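You operate a simulated robot arm through the tools that you are given. There is no shell and no other tool. Be economical: measure what you need, move in short steps, check, and stop when the job is done.

Carry out the task below with a simulated two-armed robot. There is one attempt and no reset: what you move stays moved.

## Task
Wash the loose pane clear with the white wipe, then shelve its holder.
Fine: load the wipe at the wash tray and put it back; the pane holder goes on the narrow table's lower shelf. Drop nothing. Leave the chest shut. Set down upright: pane holder. What is to be rubbed or washed off counts as gone when no trace of it is left.
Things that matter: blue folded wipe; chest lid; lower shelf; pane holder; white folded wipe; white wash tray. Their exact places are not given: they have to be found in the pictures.

Only the result counts: the job must be done as asked and must still hold three seconds after the hand-in. Knocking over, shifting, dropping, spilling or breaking anything else fails it.

## Robot
Two 7-joint arms with two-finger parallel grippers on one trunk, on a base that drives. Base frame: it is fixed to the floor where the robot stands at the start and does not move with it; the origin is under the middle of the robot, x ahead of it, y to its left, z up. Readings come in m, rad, newtons and seconds.
The left shoulder is at the start at [0.02, 0.138, 1.225], the right one opposite. With the tool pointing down near the work surface each hand reaches from about 0.16 to 0.5 m from the robot's upright axis, wherever it stands, measured 20 degrees to its own side. Places, roughly: chest lid [-1, 1, 1]; lower shelf [0.6, 0.3, 0.6]; pane holder [-1, 0.75, 1]; white wash tray [0.5, 0.2, 0.9]. Payload 1.57 kg a hand.
The TCP of each hand is the grasp point between the finger pads, 0.03 m short of the fingertips. In the tool frame z runs along the fingers and y along their closing line. Largest opening 0.08 m; finger width 0.017, thickness 0.012; the body of the gripper, 0.04 by 0.082 m, starts 0.08 m behind the TCP.
Orientation is that of the tool frame in the base frame, as a unit quaternion [x, y, z, w]. With the fingers straight down and closing along the base's y, the tool's x points along the base's -x, its y along +y and its z along -z.

## Interface
- The arms move only by the tool nudge_tool. It takes "left_commands", "right_commands" or both (then of equal length, played together; a hand with none holds still); each is a list of rows, each an object (a shift or turn left out is 0, a gripper value left out holds the last) with "delta_pos": the shift along the tool's x, y, z in m, a list of three; "angular": the turn, a rotation vector about the tool's x, y, z in rad, a list of three; "gripper": the gripper command, from -1 (fully open) to 1 (shut), values between in proportion. In form: [{"delta_pos": [x, y, z], "angular": [wx, wy, wz], "gripper": gripper}, ...]. A call has 1 to 10 rows; each row is the pose to reach, as a shift and turn from the pose commanded when the call began, along the tool's axes at that moment. Rows are played at 5 a second. More than 0.05 m and 0.15 rad between two rows, or a gripper value outside its range, and nothing of the call is played. Where a pose cannot be reached the arm comes as near as it can. A force on the tool above 40 N (or 10 N above the force at the start of the call, whichever is more), or a blocked arm, ends the call early, and 0.2 s more pass. The fingers move at their own pace (about 0.045 m/s each) and stop on an object; they squeeze with about 34 N. The grip force told is the motor's: it shows also when the fingers shut on nothing. Time passes only in rows, and 0.2 s behind the last, so rows that repeat a pose let the fingers close. It gives the time, the measured TCP pose, the force on the tool (base axes), the opening and the grip force at its end, in the units of the frame above (readings bear some noise), with the torque about the TCP (base axes, N m) and any sound that the robot's microphone picked up.
- Cameras (640 x 400 px; columns grow to the right, rows downward): "scene" is now at [0.1916, 0.0238, 1.135]; the picture's right is [0.25, -0.97, 0.00], its down [-0.31, -0.08, -0.95] and it looks along [0.92, 0.24, -0.32] (base axes); focal length 214 px, centre (320, 200). "left" rides on the left gripper at [0.072, 0.007, -0.122] in its tool frame; the picture's right is [-0.09, 1.00, 0.00], its down [-0.84, -0.08, -0.54] and it looks along [-0.54, -0.05, 0.84] (tool axes); focal length 238 px, centre (320, 200). "right" rides on the right gripper at [0.072, -0.007, -0.122] in its tool frame; the picture's right is [0.09, 1.00, 0.00], its down [-0.84, 0.08, -0.54] and it looks along [-0.54, 0.05, 0.84] (tool axes); focal length 238 px, centre (320, 200).
- snapshot(camera): a new picture of that camera. No time passes.
- lift_body(by): slides the trunk up (or, below 0, down) by that many m; the arms and the scene camera ride with it, the base frame stays. It gives what a move gives, with no picture.
- roll_base(legs): drives the robot by 1 to 6 legs, each [ahead, left, turn to the left] in m, m and rad, along the robot's own axes; the way and the turn of a leg run together, so that a leg with both is an arc; at most 1.5 m and 3.142 rad a leg. The arms and the cameras ride along, it lands a little off, and it stops where it bumps. It gives what a move gives.
- head_to(pan, tilt): turns the head with the scene camera to pan (to the left, within 1.047 rad either way) and tilt (down, from -0.506 to 1.204), counted from straight ahead of the robot. It gives what a move gives.
- probe_pixels(camera, pixels): for up to 12 pixels [column, row] of the newest picture of that camera ("zoom" is the newest enlarged one), the place [x, y, z] in the base frame of the surface seen there, good to about 0.002 m. No time passes.
- inspect(camera, box): a new picture of the part [left, top, right, bottom] of that camera's present view, enlarged. No time passes.
- finish_job(): hands the job in; it is judged then, once.

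Work in short steps. Measure before you move; look again where a grasp or a placing could have gone wrong, and mend it. You have 80 turns and 58 pictures in all, those below and enlarged ones among them. Open the grippers and draw the arms clear of the work before you hand the job in, unless the task says otherwise.

The tools are called after "Call:" by a JSON object that holds its "fn" and its "kwargs". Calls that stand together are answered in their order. nudge_tool: Moves the arms, as the interface text tells. Its arguments: {"type":"object","properties":{"left_commands":{"type":"array","items":{"type":"object","properties":{"delta_pos":{"type":"array","items":{"type":"number"}},"angular":{"type":"array","items":{"type":"number"}},"gripper":{"type":"number"}}}},"right_commands":{"type":"array","items":{"type":"object","properties":{"delta_pos":{"type":"array","items":{"type":"number"}},"angular":{"type":"array","items":{"type":"number"}},"gripper":{"type":"number"}}}}},"required":[]} The other tools are called the same way: lift_body (by) slides the trunk up or down; roll_base (legs) drives the base; head_to (pan, tilt) turns the head that bears the scene camera; snapshot (camera) takes a picture; probe_pixels (camera, pixels) gives the place of the surface under pixels of a picture; inspect (camera, box) takes an enlarged picture of a part of a camera's view; finish_job () hands the job in.

At the start:

```text
t: 0.0
left_tcp_pos: [0.3084, 0.2246, 1.0933]
left_orientation: [-0.007, 0.978, -0.001, -0.208]
left_wrist_force: [0.1, 0.7, 0.7]
left_moment: [-0.01, 0.04, -0.03]
left_opening: 0.0801
left_finger_force: 0.1
right_tcp_pos: [0.3706, -0.0461, 1.1018]
right_orientation: [0.001, 0.988, -0.003, -0.153]
right_wrist_force: [-0.5, 0.8, 0.2]
right_moment: [-0.01, 0.01, 0.05]
right_opening: 0.0802
right_finger_force: 0.1
trunk travel left (down, up): [-0.6, 0.64]
robot x, y, heading: [0.0015, -0.0033, 0.001]
head pan, tilt: [0.257, 0.328]
```

scene: 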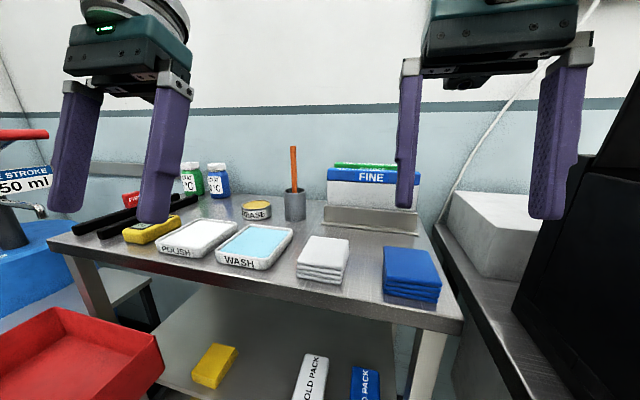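
right: 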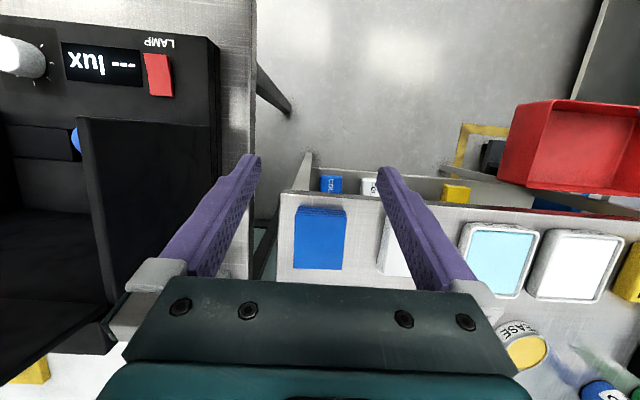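
left: 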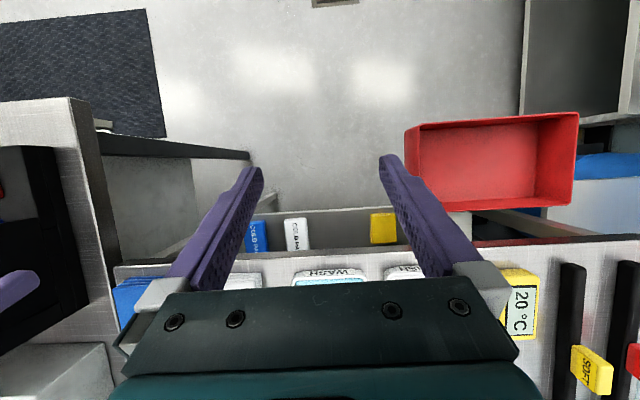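

The scene shows the white wipe at (323,258), the WASH tray at (253,245), and the lower shelf with packs below. I measure these.

Call:
{"fn": "probe_pixels", "kwargs": {"camera": "scene", "pixels": [[310, 238], [348, 240], [298, 262], [341, 268], [319, 280], [234, 227], [293, 230], [217, 257], [268, 262], [255, 242], [215, 365], [310, 370]]}}

Call:
{"fn": "inspect", "kwargs": {"camera": "scene", "box": [40, 140, 480, 400]}}

```text
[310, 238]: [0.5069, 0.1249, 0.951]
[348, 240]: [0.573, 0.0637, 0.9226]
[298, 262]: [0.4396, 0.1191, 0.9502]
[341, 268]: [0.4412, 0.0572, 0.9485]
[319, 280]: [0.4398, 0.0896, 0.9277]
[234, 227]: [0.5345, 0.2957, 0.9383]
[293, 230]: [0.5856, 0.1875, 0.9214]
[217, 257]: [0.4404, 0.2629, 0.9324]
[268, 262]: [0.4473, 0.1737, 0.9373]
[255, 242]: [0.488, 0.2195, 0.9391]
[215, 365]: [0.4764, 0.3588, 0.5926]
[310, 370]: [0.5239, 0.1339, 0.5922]
```

```text
1.45 times, centred on (260, 270) of scene
```

zoom: 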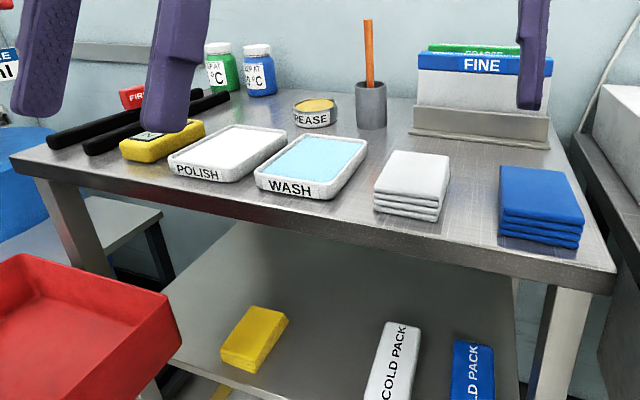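

I look around to both sides with the head before driving.

Call:
{"fn": "head_to", "kwargs": {"pan": 1.047, "tilt": 0.4}}

Call:
{"fn": "snapshot", "kwargs": {"camera": "scene"}}

Call:
{"fn": "head_to", "kwargs": {"pan": -1.0, "tilt": 0.4}}

Call:
{"fn": "snapshot", "kwargs": {"camera": "scene"}}

```text
t: 1.1
left_tcp_pos: [0.3071, 0.2261, 1.0929]
left_orientation: [-0.008, 0.978, -0.002, -0.21]
left_wrist_force: [-0.6, -0.3, -0.3]
left_moment: [-0.02, 0.03, 0.0]
left_opening: 0.08
left_finger_force: 0.0
right_tcp_pos: [0.3696, -0.0448, 1.1005]
right_orientation: [0.001, 0.988, -0.003, -0.153]
right_wrist_force: [0.1, 0.3, -0.2]
right_moment: [0.0, 0.01, 0.01]
right_opening: 0.0797
right_finger_force: 0.1
trunk travel left (down, up): [-0.6, 0.64]
robot x, y, heading: [-0.0012, 0.0009, 0.001]
head pan, tilt: [1.047, 0.4]
```

```text
53 pictures are left
```

scene: 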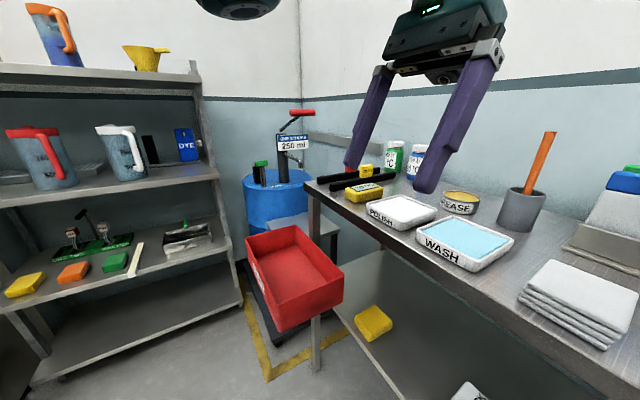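

```text
t: 3.1
left_tcp_pos: [0.3076, 0.2238, 1.0928]
left_orientation: [-0.008, 0.978, -0.001, -0.209]
left_wrist_force: [-0.2, -0.7, 0.3]
left_moment: [-0.01, 0.02, 0.03]
left_opening: 0.0799
left_finger_force: 0.0
right_tcp_pos: [0.37, -0.0457, 1.1002]
right_orientation: [0.0, 0.988, -0.002, -0.153]
right_wrist_force: [-0.6, 0.5, 0.7]
right_moment: [-0.03, 0.0, 0.02]
right_opening: 0.0801
right_finger_force: 0.1
trunk travel left (down, up): [-0.6, 0.64]
robot x, y, heading: [0.0009, 0.0039, 0.001]
head pan, tilt: [-1.0, 0.4]
```

```text
52 pictures are left
```

scene: 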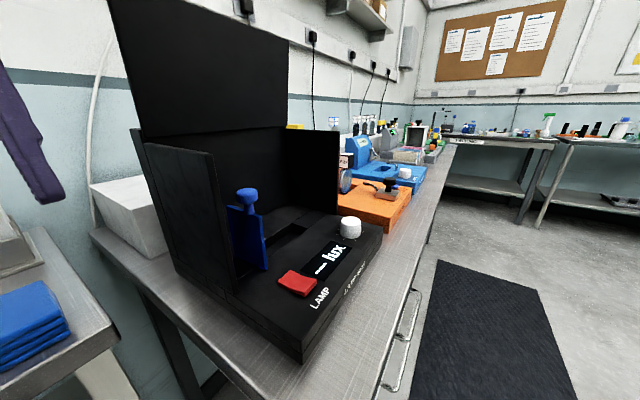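

The floor behind seems open; console and its lamp are to the right. I back up 0.3 m and turn left to look at the pane holder.

Call:
{"fn": "head_to", "kwargs": {"pan": 0.9, "tilt": 0.4}}

Call:
{"fn": "roll_base", "kwargs": {"legs": [[-0.3, 0, 0], [0, 0, 1.4]]}}

Call:
{"fn": "snapshot", "kwargs": {"camera": "scene"}}

```text
t: 5.0
left_tcp_pos: [0.3075, 0.2249, 1.0934]
left_orientation: [-0.007, 0.978, -0.001, -0.209]
left_wrist_force: [1.0, -0.2, 0.2]
left_moment: [0.01, 0.04, 0.02]
left_opening: 0.0798
left_finger_force: 0.0
right_tcp_pos: [0.3694, -0.0447, 1.1006]
right_orientation: [0.0, 0.988, -0.002, -0.152]
right_wrist_force: [-0.6, 0.0, -0.7]
right_moment: [0.02, 0.0, 0.01]
right_opening: 0.0798
right_finger_force: 0.1
trunk travel left (down, up): [-0.6, 0.64]
robot x, y, heading: [0.0006, 0.0004, -0.001]
head pan, tilt: [0.901, 0.4]
```

```text
t: 10.4
left_tcp_pos: [-0.4609, 0.3453, 1.0925]
left_orientation: [-0.627, 0.751, -0.134, -0.16]
left_wrist_force: [0.6, 0.9, 1.4]
left_moment: [0.02, -0.01, 0.04]
left_opening: 0.0801
left_finger_force: 0.0
right_tcp_pos: [-0.183, 0.355, 1.1007]
right_orientation: [-0.626, 0.764, -0.099, -0.117]
right_wrist_force: [-0.8, -0.4, 0.4]
right_moment: [-0.01, -0.02, -0.02]
right_opening: 0.08
right_finger_force: 0.0
trunk travel left (down, up): [-0.6, 0.64]
robot x, y, heading: [-0.3004, -0.0021, 1.378]
head pan, tilt: [0.901, 0.4]
```

```text
51 pictures are left
```

scene: 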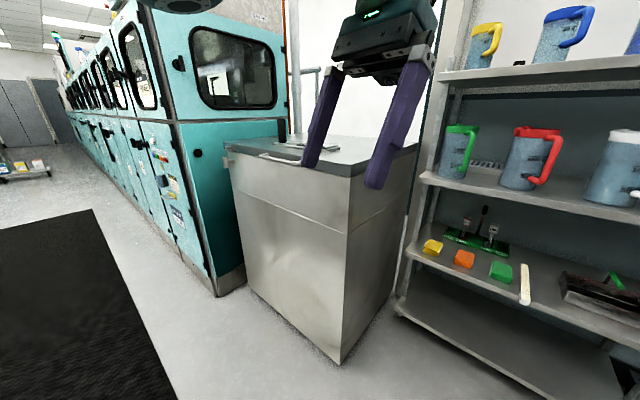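

The chest is the steel box; something lies on its lid around (290,145), partly hidden by the hand. I zoom in and probe.

Call:
{"fn": "inspect", "kwargs": {"camera": "scene", "box": [200, 100, 440, 250]}}

Call:
{"fn": "probe_pixels", "kwargs": {"camera": "scene", "pixels": [[230, 147], [348, 172], [416, 150], [286, 135], [290, 146], [270, 154], [340, 145], [365, 163], [340, 350], [300, 160]]}}

```text
2.67 times, centred on (320, 175) of scene
```

zoom: 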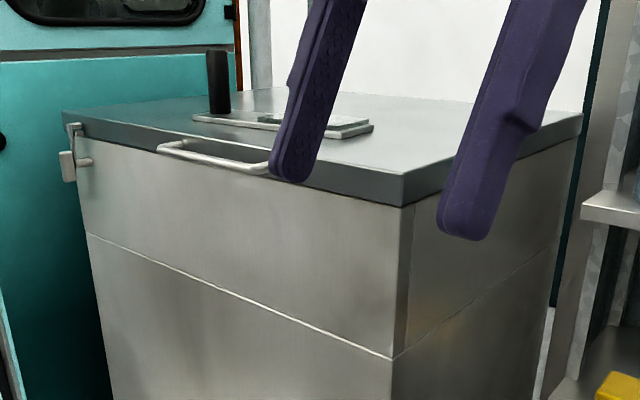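

```text
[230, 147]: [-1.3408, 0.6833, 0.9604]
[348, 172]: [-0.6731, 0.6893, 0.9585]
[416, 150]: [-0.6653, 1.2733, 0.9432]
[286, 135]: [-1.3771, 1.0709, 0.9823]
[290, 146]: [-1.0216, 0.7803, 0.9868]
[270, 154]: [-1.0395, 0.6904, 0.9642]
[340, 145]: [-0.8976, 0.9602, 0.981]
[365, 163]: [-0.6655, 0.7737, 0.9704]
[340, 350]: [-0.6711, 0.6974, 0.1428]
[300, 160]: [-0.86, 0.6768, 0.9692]
```

The chest lid is at z≈0.98, with the flat holder carrying a pane and an upright black handle at its left. I drive to face it at a distance for a good look.

Call:
{"fn": "head_to", "kwargs": {"pan": 0.0, "tilt": 0.35}}

Call:
{"fn": "roll_base", "kwargs": {"legs": [[0, 0, 0.193], [0.1, 0.65, 0]]}}

Call:
{"fn": "snapshot", "kwargs": {"camera": "scene"}}

Call:
{"fn": "snapshot", "kwargs": {"camera": "left"}}

```text
t: 11.6
left_tcp_pos: [-0.4597, 0.3463, 1.0921]
left_orientation: [-0.627, 0.751, -0.133, -0.161]
left_wrist_force: [-0.1, 0.3, -0.4]
left_moment: [-0.02, 0.03, 0.01]
left_opening: 0.0801
left_finger_force: 0.0
right_tcp_pos: [-0.1843, 0.3554, 1.0995]
right_orientation: [-0.628, 0.763, -0.099, -0.115]
right_wrist_force: [0.4, -0.5, -0.9]
right_moment: [0.03, 0.01, 0.02]
right_opening: 0.0802
right_finger_force: 0.0
trunk travel left (down, up): [-0.6, 0.64]
robot x, y, heading: [-0.3011, 0.0012, 1.377]
head pan, tilt: [0.0, 0.351]
```

```text
t: 16.0
left_tcp_pos: [-1.1757, 0.4067, 1.0924]
left_orientation: [0.698, -0.685, 0.149, 0.147]
left_wrist_force: [0.1, -0.4, 0.1]
left_moment: [-0.01, -0.05, -0.01]
left_opening: 0.0799
left_finger_force: 0.0
right_tcp_pos: [-0.9045, 0.4711, 1.1007]
right_orientation: [0.699, -0.699, 0.109, 0.106]
right_wrist_force: [-0.4, 0.0, -0.2]
right_moment: [-0.01, 0.0, 0.0]
right_opening: 0.08
right_finger_force: 0.1
trunk travel left (down, up): [-0.6, 0.64]
robot x, y, heading: [-0.9529, 0.0993, 1.572]
head pan, tilt: [0.0, 0.351]
```

```text
49 pictures are left
```

scene: 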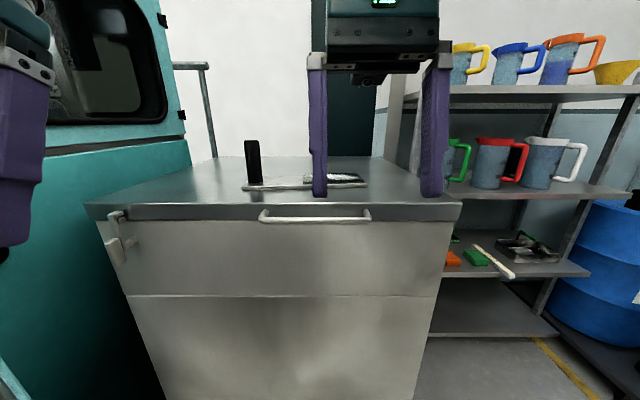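

```text
48 pictures are left
```

left: 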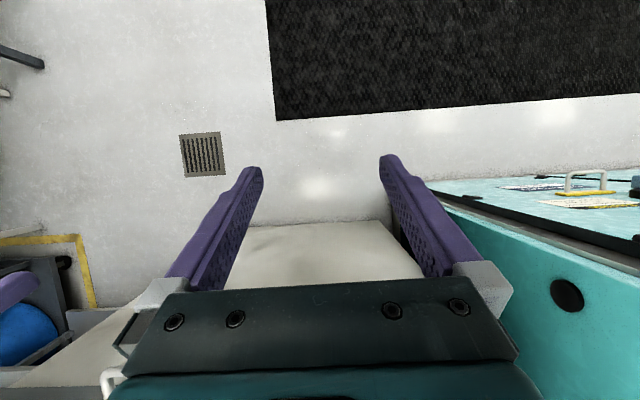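

The right hand blocks part of the holder; I lift the trunk for a view from above.

Call:
{"fn": "lift_body", "kwargs": {"by": 0.4}}

Call:
{"fn": "head_to", "kwargs": {"pan": 0.0, "tilt": 0.85}}

Call:
{"fn": "inspect", "kwargs": {"camera": "scene", "box": [200, 80, 440, 230]}}

```text
t: 19.8
left_tcp_pos: [-1.1752, 0.4066, 1.4919]
left_orientation: [0.698, -0.686, 0.148, 0.147]
left_wrist_force: [-0.5, -0.1, -0.1]
left_moment: [0.02, 0.0, 0.03]
left_opening: 0.0799
left_finger_force: 0.0
right_tcp_pos: [-0.9045, 0.471, 1.4993]
right_orientation: [0.699, -0.698, 0.11, 0.106]
right_wrist_force: [-0.2, 0.2, 0.5]
right_moment: [-0.01, -0.01, -0.01]
right_opening: 0.0801
right_finger_force: 0.1
trunk travel left (down, up): [-1.0, 0.24]
robot x, y, heading: [-0.9486, 0.1003, 1.576]
head pan, tilt: [0.0, 0.351]
```

```text
t: 20.7
left_tcp_pos: [-1.1754, 0.407, 1.492]
left_orientation: [0.697, -0.686, 0.149, 0.146]
left_wrist_force: [-0.1, -0.3, -0.5]
left_moment: [0.0, -0.02, 0.02]
left_opening: 0.08
left_finger_force: 0.0
right_tcp_pos: [-0.9048, 0.4708, 1.5002]
right_orientation: [-0.699, 0.699, -0.111, -0.107]
right_wrist_force: [0.1, -0.1, 0.6]
right_moment: [-0.02, 0.02, 0.02]
right_opening: 0.08
right_finger_force: 0.1
trunk travel left (down, up): [-1.0, 0.24]
robot x, y, heading: [-0.9526, 0.1025, 1.575]
head pan, tilt: [0.0, 0.85]
```

```text
2.67 times, centred on (320, 155) of scene
```

zoom: 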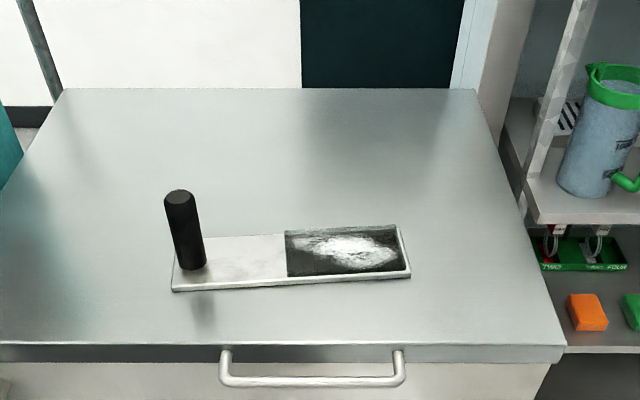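

The holder is a plate with a black cylindrical handle at the left and a smeared pane at the right. I measure it.

Call:
{"fn": "probe_pixels", "kwargs": {"camera": "zoom", "pixels": [[178, 194], [185, 230], [192, 264], [173, 290], [410, 277], [395, 226], [177, 258], [290, 275], [403, 268], [392, 231], [286, 235], [340, 250]]}}

Call:
{"fn": "inspect", "kwargs": {"camera": "scene", "box": [296, 155, 360, 195]}}

```text
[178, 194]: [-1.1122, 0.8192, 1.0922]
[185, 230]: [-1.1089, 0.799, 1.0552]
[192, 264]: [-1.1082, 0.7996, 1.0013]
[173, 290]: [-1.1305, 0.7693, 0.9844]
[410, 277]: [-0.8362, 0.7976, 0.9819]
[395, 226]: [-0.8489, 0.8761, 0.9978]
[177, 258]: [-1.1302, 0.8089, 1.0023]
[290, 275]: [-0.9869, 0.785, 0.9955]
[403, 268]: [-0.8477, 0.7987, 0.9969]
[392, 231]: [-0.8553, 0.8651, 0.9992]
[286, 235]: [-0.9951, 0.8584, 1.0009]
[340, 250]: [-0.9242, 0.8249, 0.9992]
```

```text
10.00 times, centred on (328, 175) of scene
```

zoom: 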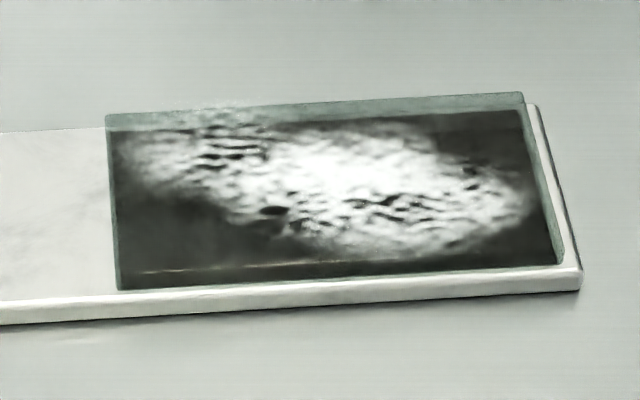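

Pane top z≈0.999, x −0.99…−0.85, y 0.79…0.865; handle at (−1.11, 0.81), top 1.095. Now I return to the table for the wipe: turn back and drive to about (−0.15, 0.2).

Call:
{"fn": "roll_base", "kwargs": {"legs": [[0, 0, -1.575], [0.8, 0.1, 0]]}}

Call:
{"fn": "lift_body", "kwargs": {"by": -0.3}}

Call:
{"fn": "head_to", "kwargs": {"pan": 0.2, "tilt": 0.6}}

Call:
{"fn": "snapshot", "kwargs": {"camera": "scene"}}

```text
t: 28.9
left_tcp_pos: [0.1667, 0.4102, 1.4931]
left_orientation: [-0.002, 0.978, 0.0, -0.209]
left_wrist_force: [0.0, 0.0, 1.0]
left_moment: [0.01, 0.03, 0.0]
left_opening: 0.0799
left_finger_force: 0.1
right_tcp_pos: [0.2249, 0.1406, 1.5011]
right_orientation: [0.008, 0.988, -0.002, -0.153]
right_wrist_force: [0.5, 0.3, -0.5]
right_moment: [-0.01, 0.0, 0.01]
right_opening: 0.0802
right_finger_force: 0.0
trunk travel left (down, up): [-1.0, 0.24]
robot x, y, heading: [-0.1434, 0.189, -0.007]
head pan, tilt: [0.0, 0.85]
```

```text
t: 31.9
left_tcp_pos: [0.165, 0.4102, 1.1926]
left_orientation: [-0.002, 0.978, 0.0, -0.209]
left_wrist_force: [0.3, -0.2, 0.7]
left_moment: [0.0, -0.02, 0.02]
left_opening: 0.0803
left_finger_force: 0.1
right_tcp_pos: [0.225, 0.1393, 1.1994]
right_orientation: [0.007, 0.988, -0.001, -0.153]
right_wrist_force: [0.4, 0.2, 0.0]
right_moment: [0.03, -0.02, -0.01]
right_opening: 0.0799
right_finger_force: 0.1
trunk travel left (down, up): [-0.7, 0.54]
robot x, y, heading: [-0.1439, 0.1909, -0.013]
head pan, tilt: [0.0, 0.85]
```

```text
t: 32.7
left_tcp_pos: [0.166, 0.4113, 1.1927]
left_orientation: [-0.002, 0.978, 0.0, -0.209]
left_wrist_force: [0.3, -0.7, 0.1]
left_moment: [0.02, 0.0, 0.01]
left_opening: 0.0799
left_finger_force: 0.2
right_tcp_pos: [0.2258, 0.1398, 1.1999]
right_orientation: [0.007, 0.988, -0.002, -0.154]
right_wrist_force: [-0.3, 0.5, -0.3]
right_moment: [0.01, -0.03, 0.0]
right_opening: 0.0801
right_finger_force: 0.0
trunk travel left (down, up): [-0.7, 0.54]
robot x, y, heading: [-0.1406, 0.1912, -0.014]
head pan, tilt: [0.201, 0.6]
```

```text
45 pictures are left
```

scene: 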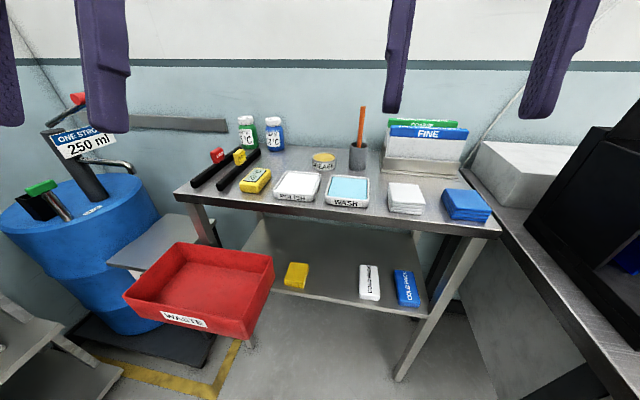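

The table is clear in view: wipe (405,198), wash tray (348,190), red bin (200,285), lower shelf. I measure.

Call:
{"fn": "probe_pixels", "kwargs": {"camera": "scene", "pixels": [[391, 184], [418, 185], [389, 209], [422, 211], [331, 178], [368, 180], [326, 203], [367, 206], [348, 189], [245, 335], [273, 252], [340, 285]]}}

Call:
{"fn": "inspect", "kwargs": {"camera": "scene", "box": [230, 140, 470, 310]}}

```text
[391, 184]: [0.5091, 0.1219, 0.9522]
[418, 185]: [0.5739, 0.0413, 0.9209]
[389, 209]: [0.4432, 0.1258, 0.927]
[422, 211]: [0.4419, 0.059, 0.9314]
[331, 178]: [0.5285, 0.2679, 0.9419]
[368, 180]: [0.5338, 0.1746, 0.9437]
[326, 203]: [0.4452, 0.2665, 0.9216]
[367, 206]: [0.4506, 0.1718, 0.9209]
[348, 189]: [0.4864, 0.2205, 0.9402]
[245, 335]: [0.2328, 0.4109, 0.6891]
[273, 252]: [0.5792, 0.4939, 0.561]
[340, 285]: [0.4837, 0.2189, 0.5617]
```

```text
2.35 times, centred on (350, 225) of scene
```

zoom: 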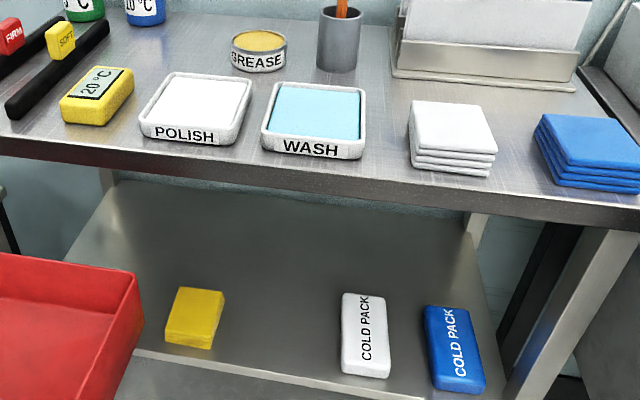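

Shelf surface z≈0.561; the bin corner at (0.23,0.41) limits me. I'll use the left hand for the wipe, standing at about (0.03, 0.05).

Call:
{"fn": "roll_base", "kwargs": {"legs": [[0.17, -0.14, 0.014]]}}

Call:
{"fn": "lift_body", "kwargs": {"by": -0.1}}

Call:
{"fn": "nudge_tool", "kwargs": {"left_commands": [{"angular": [0, 0.14, 0]}, {"angular": [0, 0.28, 0]}, {"angular": [0, 0.42, 0]}]}}

```text
t: 34.4
left_tcp_pos: [0.332, 0.2754, 1.1926]
left_orientation: [-0.009, 0.978, -0.001, -0.209]
left_wrist_force: [0.5, -0.4, 0.3]
left_moment: [0.02, -0.02, 0.0]
left_opening: 0.08
left_finger_force: 0.1
right_tcp_pos: [0.3952, 0.0044, 1.2003]
right_orientation: [0.0, 0.988, -0.002, -0.153]
right_wrist_force: [0.7, 0.1, -0.1]
right_moment: [-0.01, 0.0, 0.02]
right_opening: 0.0801
right_finger_force: 0.1
trunk travel left (down, up): [-0.7, 0.54]
robot x, y, heading: [0.0254, 0.0488, 0.001]
head pan, tilt: [0.201, 0.6]
```

```text
t: 35.7
left_tcp_pos: [0.3324, 0.2756, 1.0931]
left_orientation: [-0.009, 0.978, -0.002, -0.21]
left_wrist_force: [-0.7, 0.6, -0.3]
left_moment: [0.01, 0.02, -0.02]
left_opening: 0.0802
left_finger_force: 0.0
right_tcp_pos: [0.3944, 0.0061, 1.0999]
right_orientation: [0.0, 0.988, -0.002, -0.153]
right_wrist_force: [0.6, -0.3, -1.0]
right_moment: [-0.03, 0.0, -0.02]
right_opening: 0.08
right_finger_force: 0.0
trunk travel left (down, up): [-0.6, 0.64]
robot x, y, heading: [0.0262, 0.0485, -0.0]
head pan, tilt: [0.201, 0.6]
```

```text
t: 36.4
left_tcp_pos: [0.3001, 0.2802, 1.0385]
left_orientation: [-0.016, 0.896, -0.013, -0.444]
left_wrist_force: [0.1, 1.1, -0.8]
left_moment: [-0.01, 0.0, 0.0]
left_opening: 0.0802
left_finger_force: 0.1
left hand out of reach, approached as far as the arm can: row 3
right_tcp_pos: [0.3934, 0.006, 1.1]
right_orientation: [0.0, 0.988, -0.001, -0.154]
right_wrist_force: [-0.1, 0.7, 0.1]
right_moment: [-0.02, 0.01, -0.01]
right_opening: 0.0803
right_finger_force: 0.0
trunk travel left (down, up): [-0.6, 0.64]
robot x, y, heading: [0.0241, 0.0532, 0.003]
head pan, tilt: [0.201, 0.6]
stopped in row 3 (left hand): the arm was blocked; the commanded pose is now the measured one
```

The turn went the wrong way about y; I turn back −0.92 rad to point straight down, lifting and moving forward, and draw the right hand aside.

Call:
{"fn": "nudge_tool", "kwargs": {"left_commands": [{"delta_pos": [0, -0.01, -0.02], "angular": [0, -0.13, 0]}, {"delta_pos": [0, -0.02, -0.04], "angular": [0, -0.26, 0]}, {"delta_pos": [0, -0.03, -0.06], "angular": [0, -0.39, 0]}, {"delta_pos": [-0.005, -0.04, -0.08], "angular": [0, -0.53, 0]}, {"delta_pos": [-0.01, -0.05, -0.1], "angular": [0, -0.66, 0]}, {"delta_pos": [-0.013, -0.06, -0.116], "angular": [0, -0.79, 0]}, {"delta_pos": [-0.013, -0.07, -0.116], "angular": [0, -0.92, 0]}, {"delta_pos": [-0.013, -0.07, -0.116], "angular": [0, -0.92, 0]}], "right_commands": [{"delta_pos": [0.02, -0.01, 0]}, {"delta_pos": [0.04, -0.02, 0]}, {"delta_pos": [0.06, -0.03, 0]}, {"delta_pos": [0.08, -0.04, 0]}, {"delta_pos": [0.1, -0.05, 0]}, {"delta_pos": [0.12, -0.06, 0]}, {"delta_pos": [0.12, -0.07, 0]}, {"delta_pos": [0.12, -0.07, 0]}]}}

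```text
t: 38.2
left_tcp_pos: [0.396, 0.2142, 1.087]
left_orientation: [-0.018, 1.0, 0.003, -0.017]
left_wrist_force: [-1.1, 1.1, 0.2]
left_moment: [-0.01, -0.04, 0.0]
left_opening: 0.0802
left_finger_force: 0.1
right_tcp_pos: [0.2701, -0.0617, 1.1171]
right_orientation: [-0.01, 0.981, -0.017, -0.192]
right_wrist_force: [0.0, -0.8, 0.1]
right_moment: [-0.01, 0.0, 0.02]
right_opening: 0.0798
right_finger_force: 0.2
trunk travel left (down, up): [-0.6, 0.64]
robot x, y, heading: [0.0189, 0.0518, 0.002]
head pan, tilt: [0.201, 0.6]
```

The left hand is nearly vertical now. I move over the wipe centre (0.4755, 0.0915) at z 1.02, trimming the yaw.

Call:
{"fn": "nudge_tool", "kwargs": {"left_commands": [{"delta_pos": [-0.02, -0.032, 0.015], "angular": [0, -0.015, 0.015]}, {"delta_pos": [-0.04, -0.064, 0.03], "angular": [0, -0.034, 0.036]}, {"delta_pos": [-0.06, -0.096, 0.045], "angular": [0, -0.034, 0.036]}, {"delta_pos": [-0.077, -0.126, 0.064], "angular": [0, -0.034, 0.036]}, {"delta_pos": [-0.077, -0.126, 0.064], "angular": [0, -0.034, 0.036]}]}}

Call:
{"fn": "snapshot", "kwargs": {"camera": "left"}}

Call:
{"fn": "snapshot", "kwargs": {"camera": "scene"}}

```text
t: 39.4
left_tcp_pos: [0.4845, 0.0898, 1.0382]
left_orientation: [-0.001, 1.0, -0.005, 0.019]
left_wrist_force: [0.4, -0.1, -0.4]
left_moment: [0.0, -0.01, -0.05]
left_opening: 0.08
left_finger_force: 0.1
right_tcp_pos: [0.2703, -0.0637, 1.1158]
right_orientation: [-0.007, 0.981, -0.015, -0.193]
right_wrist_force: [-0.4, -0.5, -0.5]
right_moment: [-0.02, -0.01, -0.02]
right_opening: 0.0801
right_finger_force: 0.1
trunk travel left (down, up): [-0.6, 0.64]
robot x, y, heading: [0.0224, 0.0487, 0.006]
head pan, tilt: [0.201, 0.6]
```

```text
43 pictures are left
```

left: 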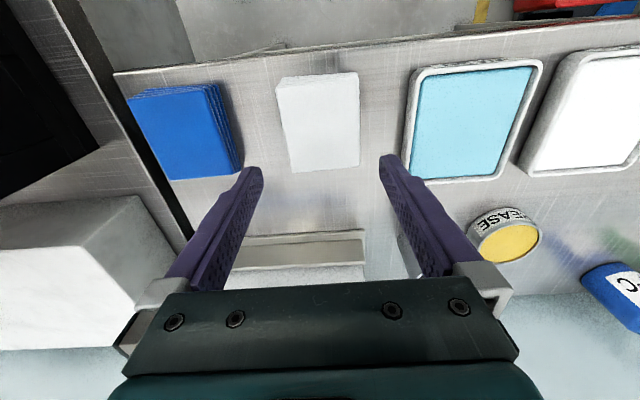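

```text
42 pictures are left
```

scene: 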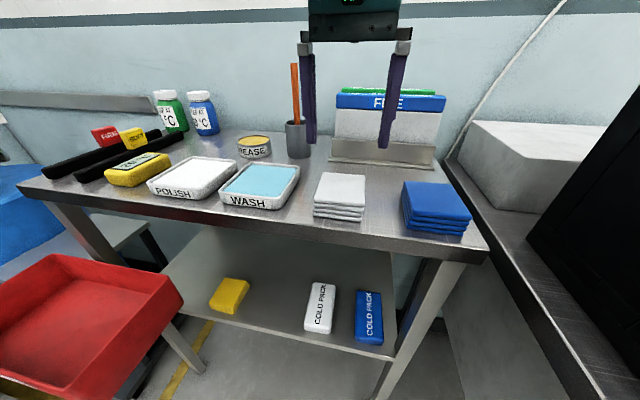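

I re-probe the wipe's corners from both cameras for precise centring.

Call:
{"fn": "probe_pixels", "kwargs": {"camera": "left", "pixels": [[280, 82], [354, 78], [292, 168], [357, 162], [320, 120], [285, 130], [357, 120], [228, 120], [408, 120]]}}

Call:
{"fn": "probe_pixels", "kwargs": {"camera": "scene", "pixels": [[320, 175], [361, 178], [316, 205], [362, 209], [340, 190]]}}

```text
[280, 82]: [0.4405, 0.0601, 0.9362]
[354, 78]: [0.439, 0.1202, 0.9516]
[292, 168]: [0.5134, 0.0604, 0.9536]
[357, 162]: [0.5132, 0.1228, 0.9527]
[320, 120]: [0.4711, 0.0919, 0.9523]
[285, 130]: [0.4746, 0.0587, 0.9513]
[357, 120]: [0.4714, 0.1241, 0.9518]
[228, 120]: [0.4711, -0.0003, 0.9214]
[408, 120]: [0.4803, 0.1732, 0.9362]
```

```text
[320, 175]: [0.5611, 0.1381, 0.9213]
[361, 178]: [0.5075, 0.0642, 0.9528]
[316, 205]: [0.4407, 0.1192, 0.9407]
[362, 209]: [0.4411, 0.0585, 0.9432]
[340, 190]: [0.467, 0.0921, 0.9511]
```

Wipe spans x 0.439–0.515, y 0.059–0.124, top 0.952. I descend part way and check the pose.

Call:
{"fn": "nudge_tool", "kwargs": {"left_commands": [{"delta_pos": [0.005, 0.001, 0.02], "angular": [0, 0.03, 0]}, {"delta_pos": [0.009, 0.002, 0.04], "angular": [0, 0.03, 0]}, {"delta_pos": [0.009, 0.002, 0.04], "angular": [0, 0.03, 0]}, {"delta_pos": [0.009, 0.002, 0.04], "angular": [0, 0.03, 0]}]}}

```text
t: 40.4
left_tcp_pos: [0.4759, 0.0921, 0.9982]
left_orientation: [-0.003, 1.0, -0.004, 0.003]
left_wrist_force: [0.7, 0.2, -0.8]
left_moment: [0.0, 0.02, -0.01]
left_opening: 0.08
left_finger_force: 0.0
right_tcp_pos: [0.2705, -0.0644, 1.1165]
right_orientation: [-0.004, 0.981, -0.014, -0.194]
right_wrist_force: [-0.1, 0.6, -0.5]
right_moment: [-0.02, -0.04, -0.03]
right_opening: 0.0801
right_finger_force: 0.0
trunk travel left (down, up): [-0.6, 0.64]
robot x, y, heading: [0.0232, 0.0534, 0.002]
head pan, tilt: [0.201, 0.6]
```

Well aligned at (0.476, 0.092). I descend to z 0.962 so about 1 cm of wipe stays below the tips, then close.

Call:
{"fn": "nudge_tool", "kwargs": {"left_commands": [{"delta_pos": [-0.001, 0, 0.018]}, {"delta_pos": [-0.001, 0, 0.036]}, {"delta_pos": [-0.001, 0, 0.036]}, {"delta_pos": [-0.001, 0, 0.036], "gripper": 1}, {"delta_pos": [-0.001, 0, 0.036], "gripper": 1}, {"delta_pos": [-0.001, 0, 0.036], "gripper": 1}, {"delta_pos": [-0.001, 0, 0.036], "gripper": 1}]}}

Call:
{"fn": "snapshot", "kwargs": {"camera": "left"}}

```text
t: 42.0
left_tcp_pos: [0.4767, 0.092, 0.962]
left_orientation: [-0.003, 1.0, -0.004, 0.003]
left_wrist_force: [-0.2, 0.1, -0.3]
left_moment: [0.03, -0.01, 0.02]
left_opening: 0.0667
left_finger_force: 34.2
right_tcp_pos: [0.2717, -0.0652, 1.1152]
right_orientation: [-0.003, 0.981, -0.013, -0.194]
right_wrist_force: [0.6, 0.3, -0.2]
right_moment: [0.0, 0.02, 0.0]
right_opening: 0.0798
right_finger_force: 0.0
trunk travel left (down, up): [-0.6, 0.64]
robot x, y, heading: [0.0245, 0.0504, -0.006]
head pan, tilt: [0.201, 0.6]
```

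```text
41 pictures are left
```

left: 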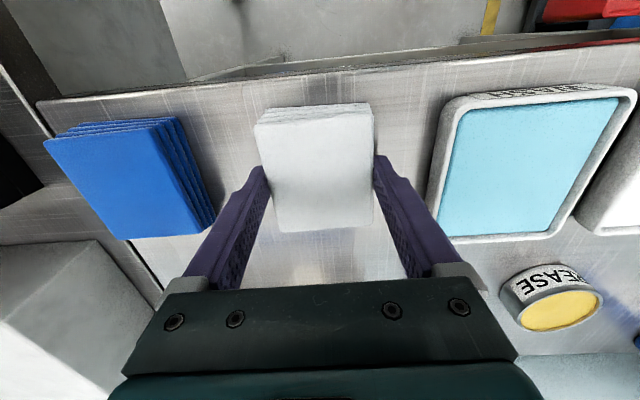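

Gripped (opening 0.0667). I lift 0.06 and check, probing the tray interior.

Call:
{"fn": "nudge_tool", "kwargs": {"left_commands": [{"delta_pos": [0, 0, -0.03]}, {"delta_pos": [0, 0, -0.06]}, {"delta_pos": [0, 0.04, -0.06]}, {"delta_pos": [-0.005, 0.08, -0.06]}, {"delta_pos": [-0.01, 0.12, -0.06]}, {"delta_pos": [-0.01, 0.128, -0.06]}, {"delta_pos": [-0.01, 0.128, -0.06]}]}}

Call:
{"fn": "snapshot", "kwargs": {"camera": "left"}}

Call:
{"fn": "snapshot", "kwargs": {"camera": "scene"}}

```text
t: 43.6
left_tcp_pos: [0.4869, 0.2195, 1.0192]
left_orientation: [-0.003, 1.0, -0.005, 0.003]
left_wrist_force: [-0.3, -0.8, -0.2]
left_moment: [0.0, -0.01, 0.0]
left_opening: 0.0669
left_finger_force: 34.2
right_tcp_pos: [0.2713, -0.0646, 1.1157]
right_orientation: [-0.002, 0.981, -0.013, -0.194]
right_wrist_force: [0.4, -0.4, -0.3]
right_moment: [-0.05, 0.01, -0.02]
right_opening: 0.08
right_finger_force: 0.1
trunk travel left (down, up): [-0.6, 0.64]
robot x, y, heading: [0.0258, 0.0459, 0.004]
head pan, tilt: [0.201, 0.6]
```

```text
40 pictures are left
```

left: 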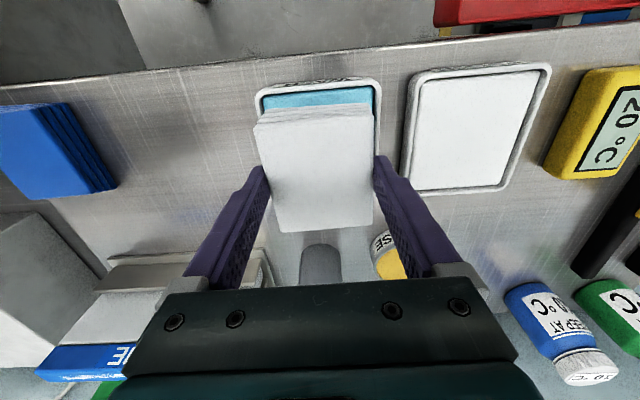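

```text
39 pictures are left
```

scene: 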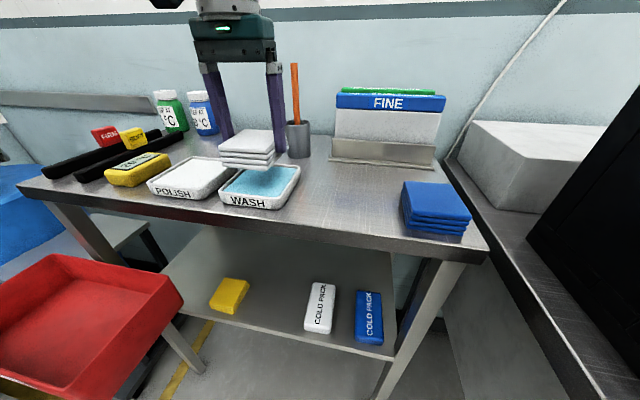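

Wipe is over the tray (0.487, 0.2195). Its bottom is 0.041 below the TCP, so contact is at TCP z≈0.981; I descend gently.

Call:
{"fn": "nudge_tool", "kwargs": {"left_commands": [{"delta_pos": [0, 0, 0.018]}, {"delta_pos": [0, 0, 0.03]}, {"delta_pos": [0, 0, 0.036]}, {"delta_pos": [0, 0, 0.039]}, {"delta_pos": [0, 0, 0.041]}, {"delta_pos": [0, 0, 0.041]}]}}

Call:
{"fn": "inspect", "kwargs": {"camera": "scene", "box": [180, 100, 340, 220]}}

```text
t: 45.0
left_tcp_pos: [0.4873, 0.2201, 0.9803]
left_orientation: [-0.002, 1.0, -0.004, 0.004]
left_wrist_force: [-4.8, -1.5, 14.2]
left_moment: [0.28, 0.29, 0.12]
left_opening: 0.0669
left_finger_force: 33.8
right_tcp_pos: [0.2714, -0.0659, 1.1159]
right_orientation: [-0.001, 0.981, -0.012, -0.194]
right_wrist_force: [-0.2, 0.5, -0.2]
right_moment: [0.02, -0.03, -0.02]
right_opening: 0.08
right_finger_force: 0.1
trunk travel left (down, up): [-0.6, 0.64]
robot x, y, heading: [0.0276, 0.0519, 0.006]
head pan, tilt: [0.201, 0.6]
```

```text
3.33 times, centred on (260, 160) of scene
```

zoom: 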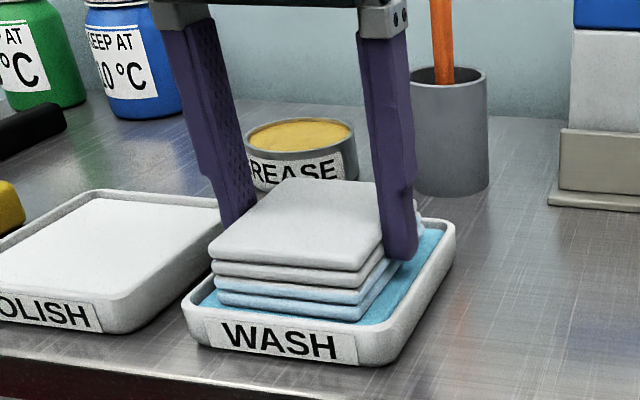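

The lower layers turned blue: loaded (14 N contact). I lift straight up, then check that the tray stayed.

Call:
{"fn": "nudge_tool", "kwargs": {"left_commands": [{"delta_pos": [0, 0, 0.038]}, {"delta_pos": [0, 0, 0.02]}, {"delta_pos": [0, 0, -0.02]}, {"delta_pos": [0, 0, -0.06]}, {"delta_pos": [0, 0, -0.1]}, {"delta_pos": [0, 0, -0.1]}]}}

Call:
{"fn": "inspect", "kwargs": {"camera": "scene", "box": [140, 60, 340, 220]}}

```text
t: 45.3
left_tcp_pos: [0.4874, 0.2214, 0.9787]
left_orientation: [-0.002, 1.0, -0.005, 0.006]
left_wrist_force: [-1.4, 0.1, 4.1]
left_moment: [0.21, 0.01, 0.01]
left_opening: 0.0667
left_finger_force: 33.6
right_tcp_pos: [0.2719, -0.0649, 1.1146]
right_orientation: [0.0, 0.981, -0.012, -0.196]
right_wrist_force: [0.5, 0.5, -0.2]
right_moment: [0.02, -0.03, 0.0]
right_opening: 0.0801
right_finger_force: 0.1
trunk travel left (down, up): [-0.6, 0.64]
robot x, y, heading: [0.026, 0.0526, 0.0]
head pan, tilt: [0.201, 0.6]
stopped in row 1 (left hand): the force on the tool passed its limit at 49 N (the readings are from after the stop); the commanded pose is now the measured one
```

```text
2.50 times, centred on (240, 140) of scene
```

zoom: 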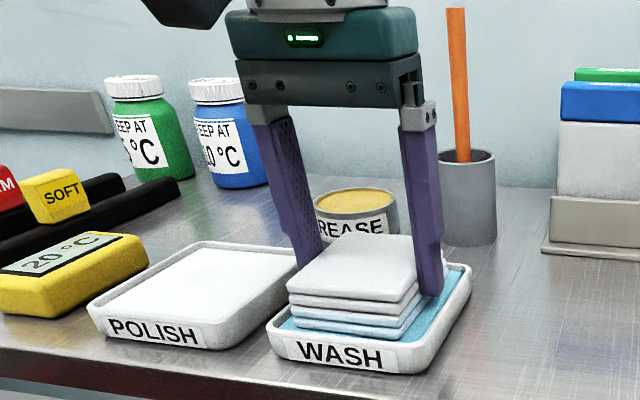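

I mistook the reference and pressed down instead; the tray looks unmoved. Now I lift with negative z.

Call:
{"fn": "nudge_tool", "kwargs": {"left_commands": [{"delta_pos": [0, 0, -0.01]}, {"delta_pos": [0, 0, -0.03]}, {"delta_pos": [0, 0, -0.06]}, {"delta_pos": [0, 0, -0.1]}, {"delta_pos": [0, 0, -0.14]}, {"delta_pos": [0, 0, -0.14]}]}}

Call:
{"fn": "snapshot", "kwargs": {"camera": "scene"}}

Call:
{"fn": "snapshot", "kwargs": {"camera": "left"}}

```text
t: 46.7
left_tcp_pos: [0.4848, 0.2231, 1.1087]
left_orientation: [-0.004, 1.0, -0.005, -0.005]
left_wrist_force: [-0.1, -0.2, -0.8]
left_moment: [0.0, 0.05, 0.02]
left_opening: 0.0664
left_finger_force: 33.8
right_tcp_pos: [0.2709, -0.065, 1.1165]
right_orientation: [-0.001, 0.98, -0.012, -0.196]
right_wrist_force: [-0.2, 0.1, 0.0]
right_moment: [0.02, 0.02, 0.0]
right_opening: 0.0802
right_finger_force: 0.1
trunk travel left (down, up): [-0.6, 0.64]
robot x, y, heading: [0.0258, 0.0529, 0.002]
head pan, tilt: [0.201, 0.6]
```

```text
36 pictures are left
```

scene: 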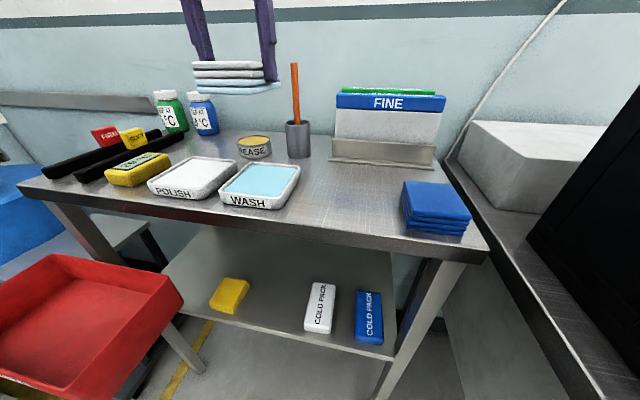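

```text
35 pictures are left
```

left: 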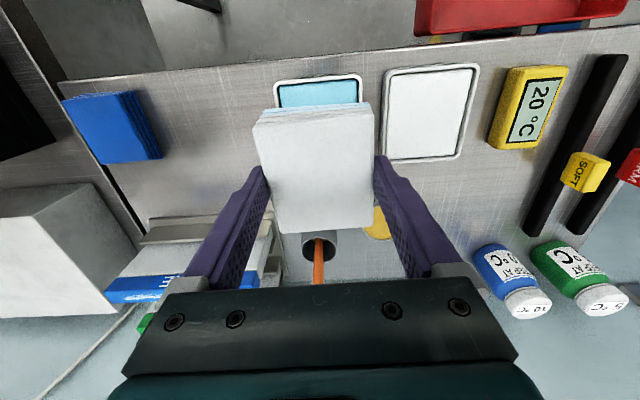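

Wipe is loaded and the tray in place. I back off, turn to the chest, drive to about (−0.8, 0.2), raising the trunk 0.1.

Call:
{"fn": "lift_body", "kwargs": {"by": 0.1}}

Call:
{"fn": "roll_base", "kwargs": {"legs": [[-0.45, 0, 0], [0, 0, 1.57], [0.15, 0.38, 0]]}}

Call:
{"fn": "head_to", "kwargs": {"pan": 0.2, "tilt": 0.5}}

Call:
{"fn": "snapshot", "kwargs": {"camera": "scene"}}

```text
t: 48.0
left_tcp_pos: [0.4845, 0.2217, 1.2094]
left_orientation: [-0.002, 1.0, -0.005, -0.004]
left_wrist_force: [0.2, 0.2, 0.0]
left_moment: [0.0, 0.0, 0.02]
left_opening: 0.0666
left_finger_force: 33.6
right_tcp_pos: [0.2714, -0.0652, 1.2157]
right_orientation: [0.0, 0.98, -0.011, -0.197]
right_wrist_force: [-1.3, -0.3, -0.4]
right_moment: [-0.03, -0.02, 0.02]
right_opening: 0.0801
right_finger_force: 0.0
trunk travel left (down, up): [-0.7, 0.54]
robot x, y, heading: [0.0256, 0.0482, -0.002]
head pan, tilt: [0.201, 0.6]
```

```text
t: 56.7
left_tcp_pos: [-0.9773, 0.6608, 1.209]
left_orientation: [-0.705, 0.709, -0.007, 0.001]
left_wrist_force: [0.4, 0.4, -0.9]
left_moment: [-0.06, 0.02, 0.02]
left_opening: 0.0666
left_finger_force: 34.3
right_tcp_pos: [-0.6926, 0.444, 1.2158]
right_orientation: [-0.691, 0.696, -0.146, -0.13]
right_wrist_force: [0.4, -0.5, -0.2]
right_moment: [0.02, 0.02, 0.03]
right_opening: 0.08
right_finger_force: 0.0
trunk travel left (down, up): [-0.7, 0.54]
robot x, y, heading: [-0.8108, 0.1996, 1.563]
head pan, tilt: [0.201, 0.6]
```

```text
t: 57.3
left_tcp_pos: [-0.9777, 0.6601, 1.2083]
left_orientation: [-0.706, 0.709, -0.007, 0.0]
left_wrist_force: [0.3, -0.1, 0.1]
left_moment: [0.02, 0.01, 0.03]
left_opening: 0.0669
left_finger_force: 34.6
right_tcp_pos: [-0.6914, 0.4435, 1.2139]
right_orientation: [-0.691, 0.696, -0.147, -0.131]
right_wrist_force: [-0.3, -0.3, -0.4]
right_moment: [0.02, -0.02, -0.03]
right_opening: 0.0801
right_finger_force: 0.2
trunk travel left (down, up): [-0.7, 0.54]
robot x, y, heading: [-0.8076, 0.1988, 1.561]
head pan, tilt: [0.201, 0.499]
```

```text
34 pictures are left
```

scene: 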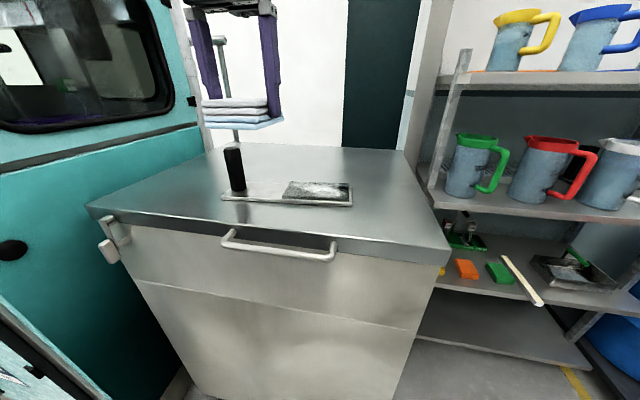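

The way is clear. I move 0.15 ahead and 0.05 right, bringing the wipe nearly over the pane.

Call:
{"fn": "roll_base", "kwargs": {"legs": [[0.15, -0.055, 0.01]]}}

Call:
{"fn": "inspect", "kwargs": {"camera": "scene", "box": [160, 80, 420, 260]}}

```text
t: 58.8
left_tcp_pos: [-0.9275, 0.8075, 1.2086]
left_orientation: [0.71, -0.704, 0.008, 0.0]
left_wrist_force: [-0.5, 0.4, -0.4]
left_moment: [-0.02, 0.0, -0.03]
left_opening: 0.0668
left_finger_force: 34.3
right_tcp_pos: [-0.6408, 0.5952, 1.2147]
right_orientation: [0.695, -0.692, 0.148, 0.129]
right_wrist_force: [0.3, -0.5, -0.3]
right_moment: [0.0, 0.0, 0.01]
right_opening: 0.0799
right_finger_force: 0.1
trunk travel left (down, up): [-0.7, 0.54]
robot x, y, heading: [-0.7542, 0.3432, 1.576]
head pan, tilt: [0.201, 0.499]
```

```text
2.22 times, centred on (290, 170) of scene
```

zoom: 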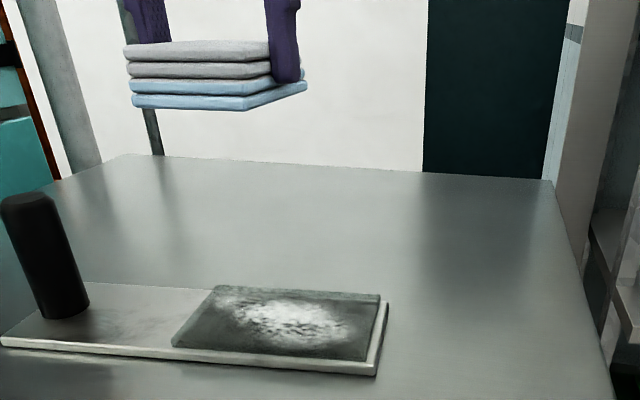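

Good view. I measure the pane corners precisely from here.

Call:
{"fn": "probe_pixels", "kwargs": {"camera": "zoom", "pixels": [[176, 343], [216, 289], [378, 300], [366, 360], [280, 325], [230, 300], [340, 340], [374, 374], [388, 305], [32, 200], [65, 310], [150, 300]]}}

```text
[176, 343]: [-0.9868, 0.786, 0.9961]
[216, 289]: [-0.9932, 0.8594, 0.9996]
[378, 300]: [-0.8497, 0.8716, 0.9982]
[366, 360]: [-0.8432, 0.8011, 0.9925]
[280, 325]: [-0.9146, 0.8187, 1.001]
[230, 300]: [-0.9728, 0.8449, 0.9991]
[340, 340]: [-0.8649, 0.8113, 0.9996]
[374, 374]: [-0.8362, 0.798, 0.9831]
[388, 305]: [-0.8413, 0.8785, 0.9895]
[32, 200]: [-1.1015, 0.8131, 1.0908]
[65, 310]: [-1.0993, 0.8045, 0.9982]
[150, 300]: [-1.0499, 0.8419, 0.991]
```

Pane centre (−0.918, 0.829), yaw ≈0.09, top 0.999. I move above it to TCP z≈1.06 with matching yaw.

Call:
{"fn": "nudge_tool", "kwargs": {"left_commands": [{"delta_pos": [-0.01, -0.004, 0.03], "angular": [0, 0, -0.05]}, {"delta_pos": [-0.023, -0.008, 0.06], "angular": [0, 0, -0.09]}, {"delta_pos": [-0.023, -0.008, 0.1], "angular": [0, 0, -0.09]}, {"delta_pos": [-0.023, -0.008, 0.13], "angular": [0, 0, -0.09]}, {"delta_pos": [-0.023, -0.008, 0.15], "angular": [0, 0, -0.09]}, {"delta_pos": [-0.023, -0.008, 0.15], "angular": [0, 0, -0.09]}]}}

Call:
{"fn": "inspect", "kwargs": {"camera": "scene", "box": [160, 80, 420, 260]}}

```text
t: 60.2
left_tcp_pos: [-0.9214, 0.8206, 1.0597]
left_orientation: [0.741, -0.672, 0.008, 0.0]
left_wrist_force: [-0.2, -0.3, -0.6]
left_moment: [0.01, -0.01, 0.0]
left_opening: 0.0669
left_finger_force: 34.4
left hand out of reach, approached as far as the arm can: row 2, 3, 4, 5, 6
right_tcp_pos: [-0.6397, 0.5944, 1.2147]
right_orientation: [0.695, -0.692, 0.147, 0.129]
right_wrist_force: [0.0, -1.3, 0.0]
right_moment: [-0.01, 0.03, 0.01]
right_opening: 0.0803
right_finger_force: 0.1
trunk travel left (down, up): [-0.7, 0.54]
robot x, y, heading: [-0.7561, 0.3476, 1.575]
head pan, tilt: [0.201, 0.499]
```

```text
2.22 times, centred on (290, 170) of scene
```

zoom: 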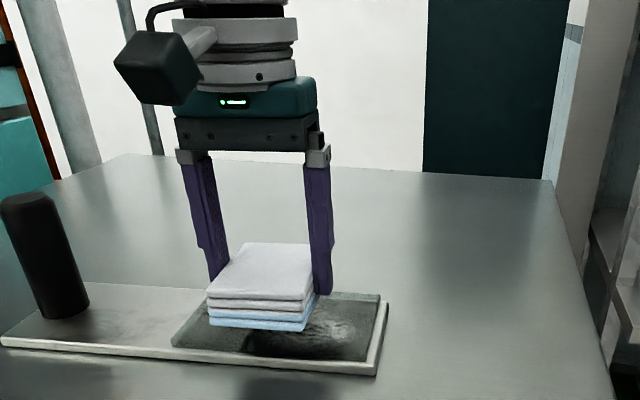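

Slightly out of reach; I drive 0.04 ahead.

Call:
{"fn": "roll_base", "kwargs": {"legs": [[0.045, -0.02, 0]]}}

```text
t: 61.1
left_tcp_pos: [-0.9021, 0.8662, 1.0591]
left_orientation: [0.74, -0.672, 0.008, 0.0]
left_wrist_force: [-0.4, 0.5, -1.6]
left_moment: [-0.01, 0.0, 0.03]
left_opening: 0.0667
left_finger_force: 33.7
right_tcp_pos: [-0.6199, 0.6398, 1.2152]
right_orientation: [0.694, -0.693, 0.147, 0.13]
right_wrist_force: [1.0, 0.8, 1.5]
right_moment: [0.01, 0.01, 0.0]
right_opening: 0.0802
right_finger_force: 0.0
trunk travel left (down, up): [-0.7, 0.54]
robot x, y, heading: [-0.7355, 0.3905, 1.574]
head pan, tilt: [0.201, 0.499]
```

Now I place the hand over the pane centre at z≈1.045.

Call:
{"fn": "nudge_tool", "kwargs": {"left_commands": [{"delta_pos": [0.018, 0.01, 0]}, {"delta_pos": [0.036, 0.0195, 0]}, {"delta_pos": [0.036, 0.0195, 0.01]}, {"delta_pos": [0.036, 0.0195, 0.012]}, {"delta_pos": [0.036, 0.0195, 0.012]}]}}

```text
t: 62.3
left_tcp_pos: [-0.9179, 0.8288, 1.0474]
left_orientation: [0.741, -0.672, 0.008, 0.0]
left_wrist_force: [-0.1, -0.5, 0.4]
left_moment: [-0.02, 0.02, -0.01]
left_opening: 0.0665
left_finger_force: 34.1
right_tcp_pos: [-0.6207, 0.6405, 1.2154]
right_orientation: [0.694, -0.692, 0.148, 0.131]
right_wrist_force: [-0.1, -0.7, 0.2]
right_moment: [-0.02, 0.01, 0.05]
right_opening: 0.0799
right_finger_force: 0.0
trunk travel left (down, up): [-0.7, 0.54]
robot x, y, heading: [-0.7377, 0.3914, 1.574]
head pan, tilt: [0.201, 0.499]
```

Centred. I press down gently to contact and read the force.

Call:
{"fn": "nudge_tool", "kwargs": {"left_commands": [{"delta_pos": [0, 0, 0.005]}, {"delta_pos": [0, 0, 0.009]}, {"delta_pos": [0, 0, 0.009]}]}}

```text
t: 63.1
left_tcp_pos: [-0.9171, 0.8279, 1.0385]
left_orientation: [0.74, -0.673, 0.008, 0.0]
left_wrist_force: [0.6, -0.7, 3.1]
left_moment: [0.08, 0.14, 0.04]
left_opening: 0.0668
left_finger_force: 33.9
right_tcp_pos: [-0.6202, 0.6402, 1.2151]
right_orientation: [0.695, -0.692, 0.148, 0.13]
right_wrist_force: [-0.4, 0.6, 0.7]
right_moment: [-0.02, 0.03, 0.01]
right_opening: 0.0798
right_finger_force: 0.1
trunk travel left (down, up): [-0.7, 0.54]
robot x, y, heading: [-0.7353, 0.3923, 1.572]
head pan, tilt: [0.201, 0.499]
```

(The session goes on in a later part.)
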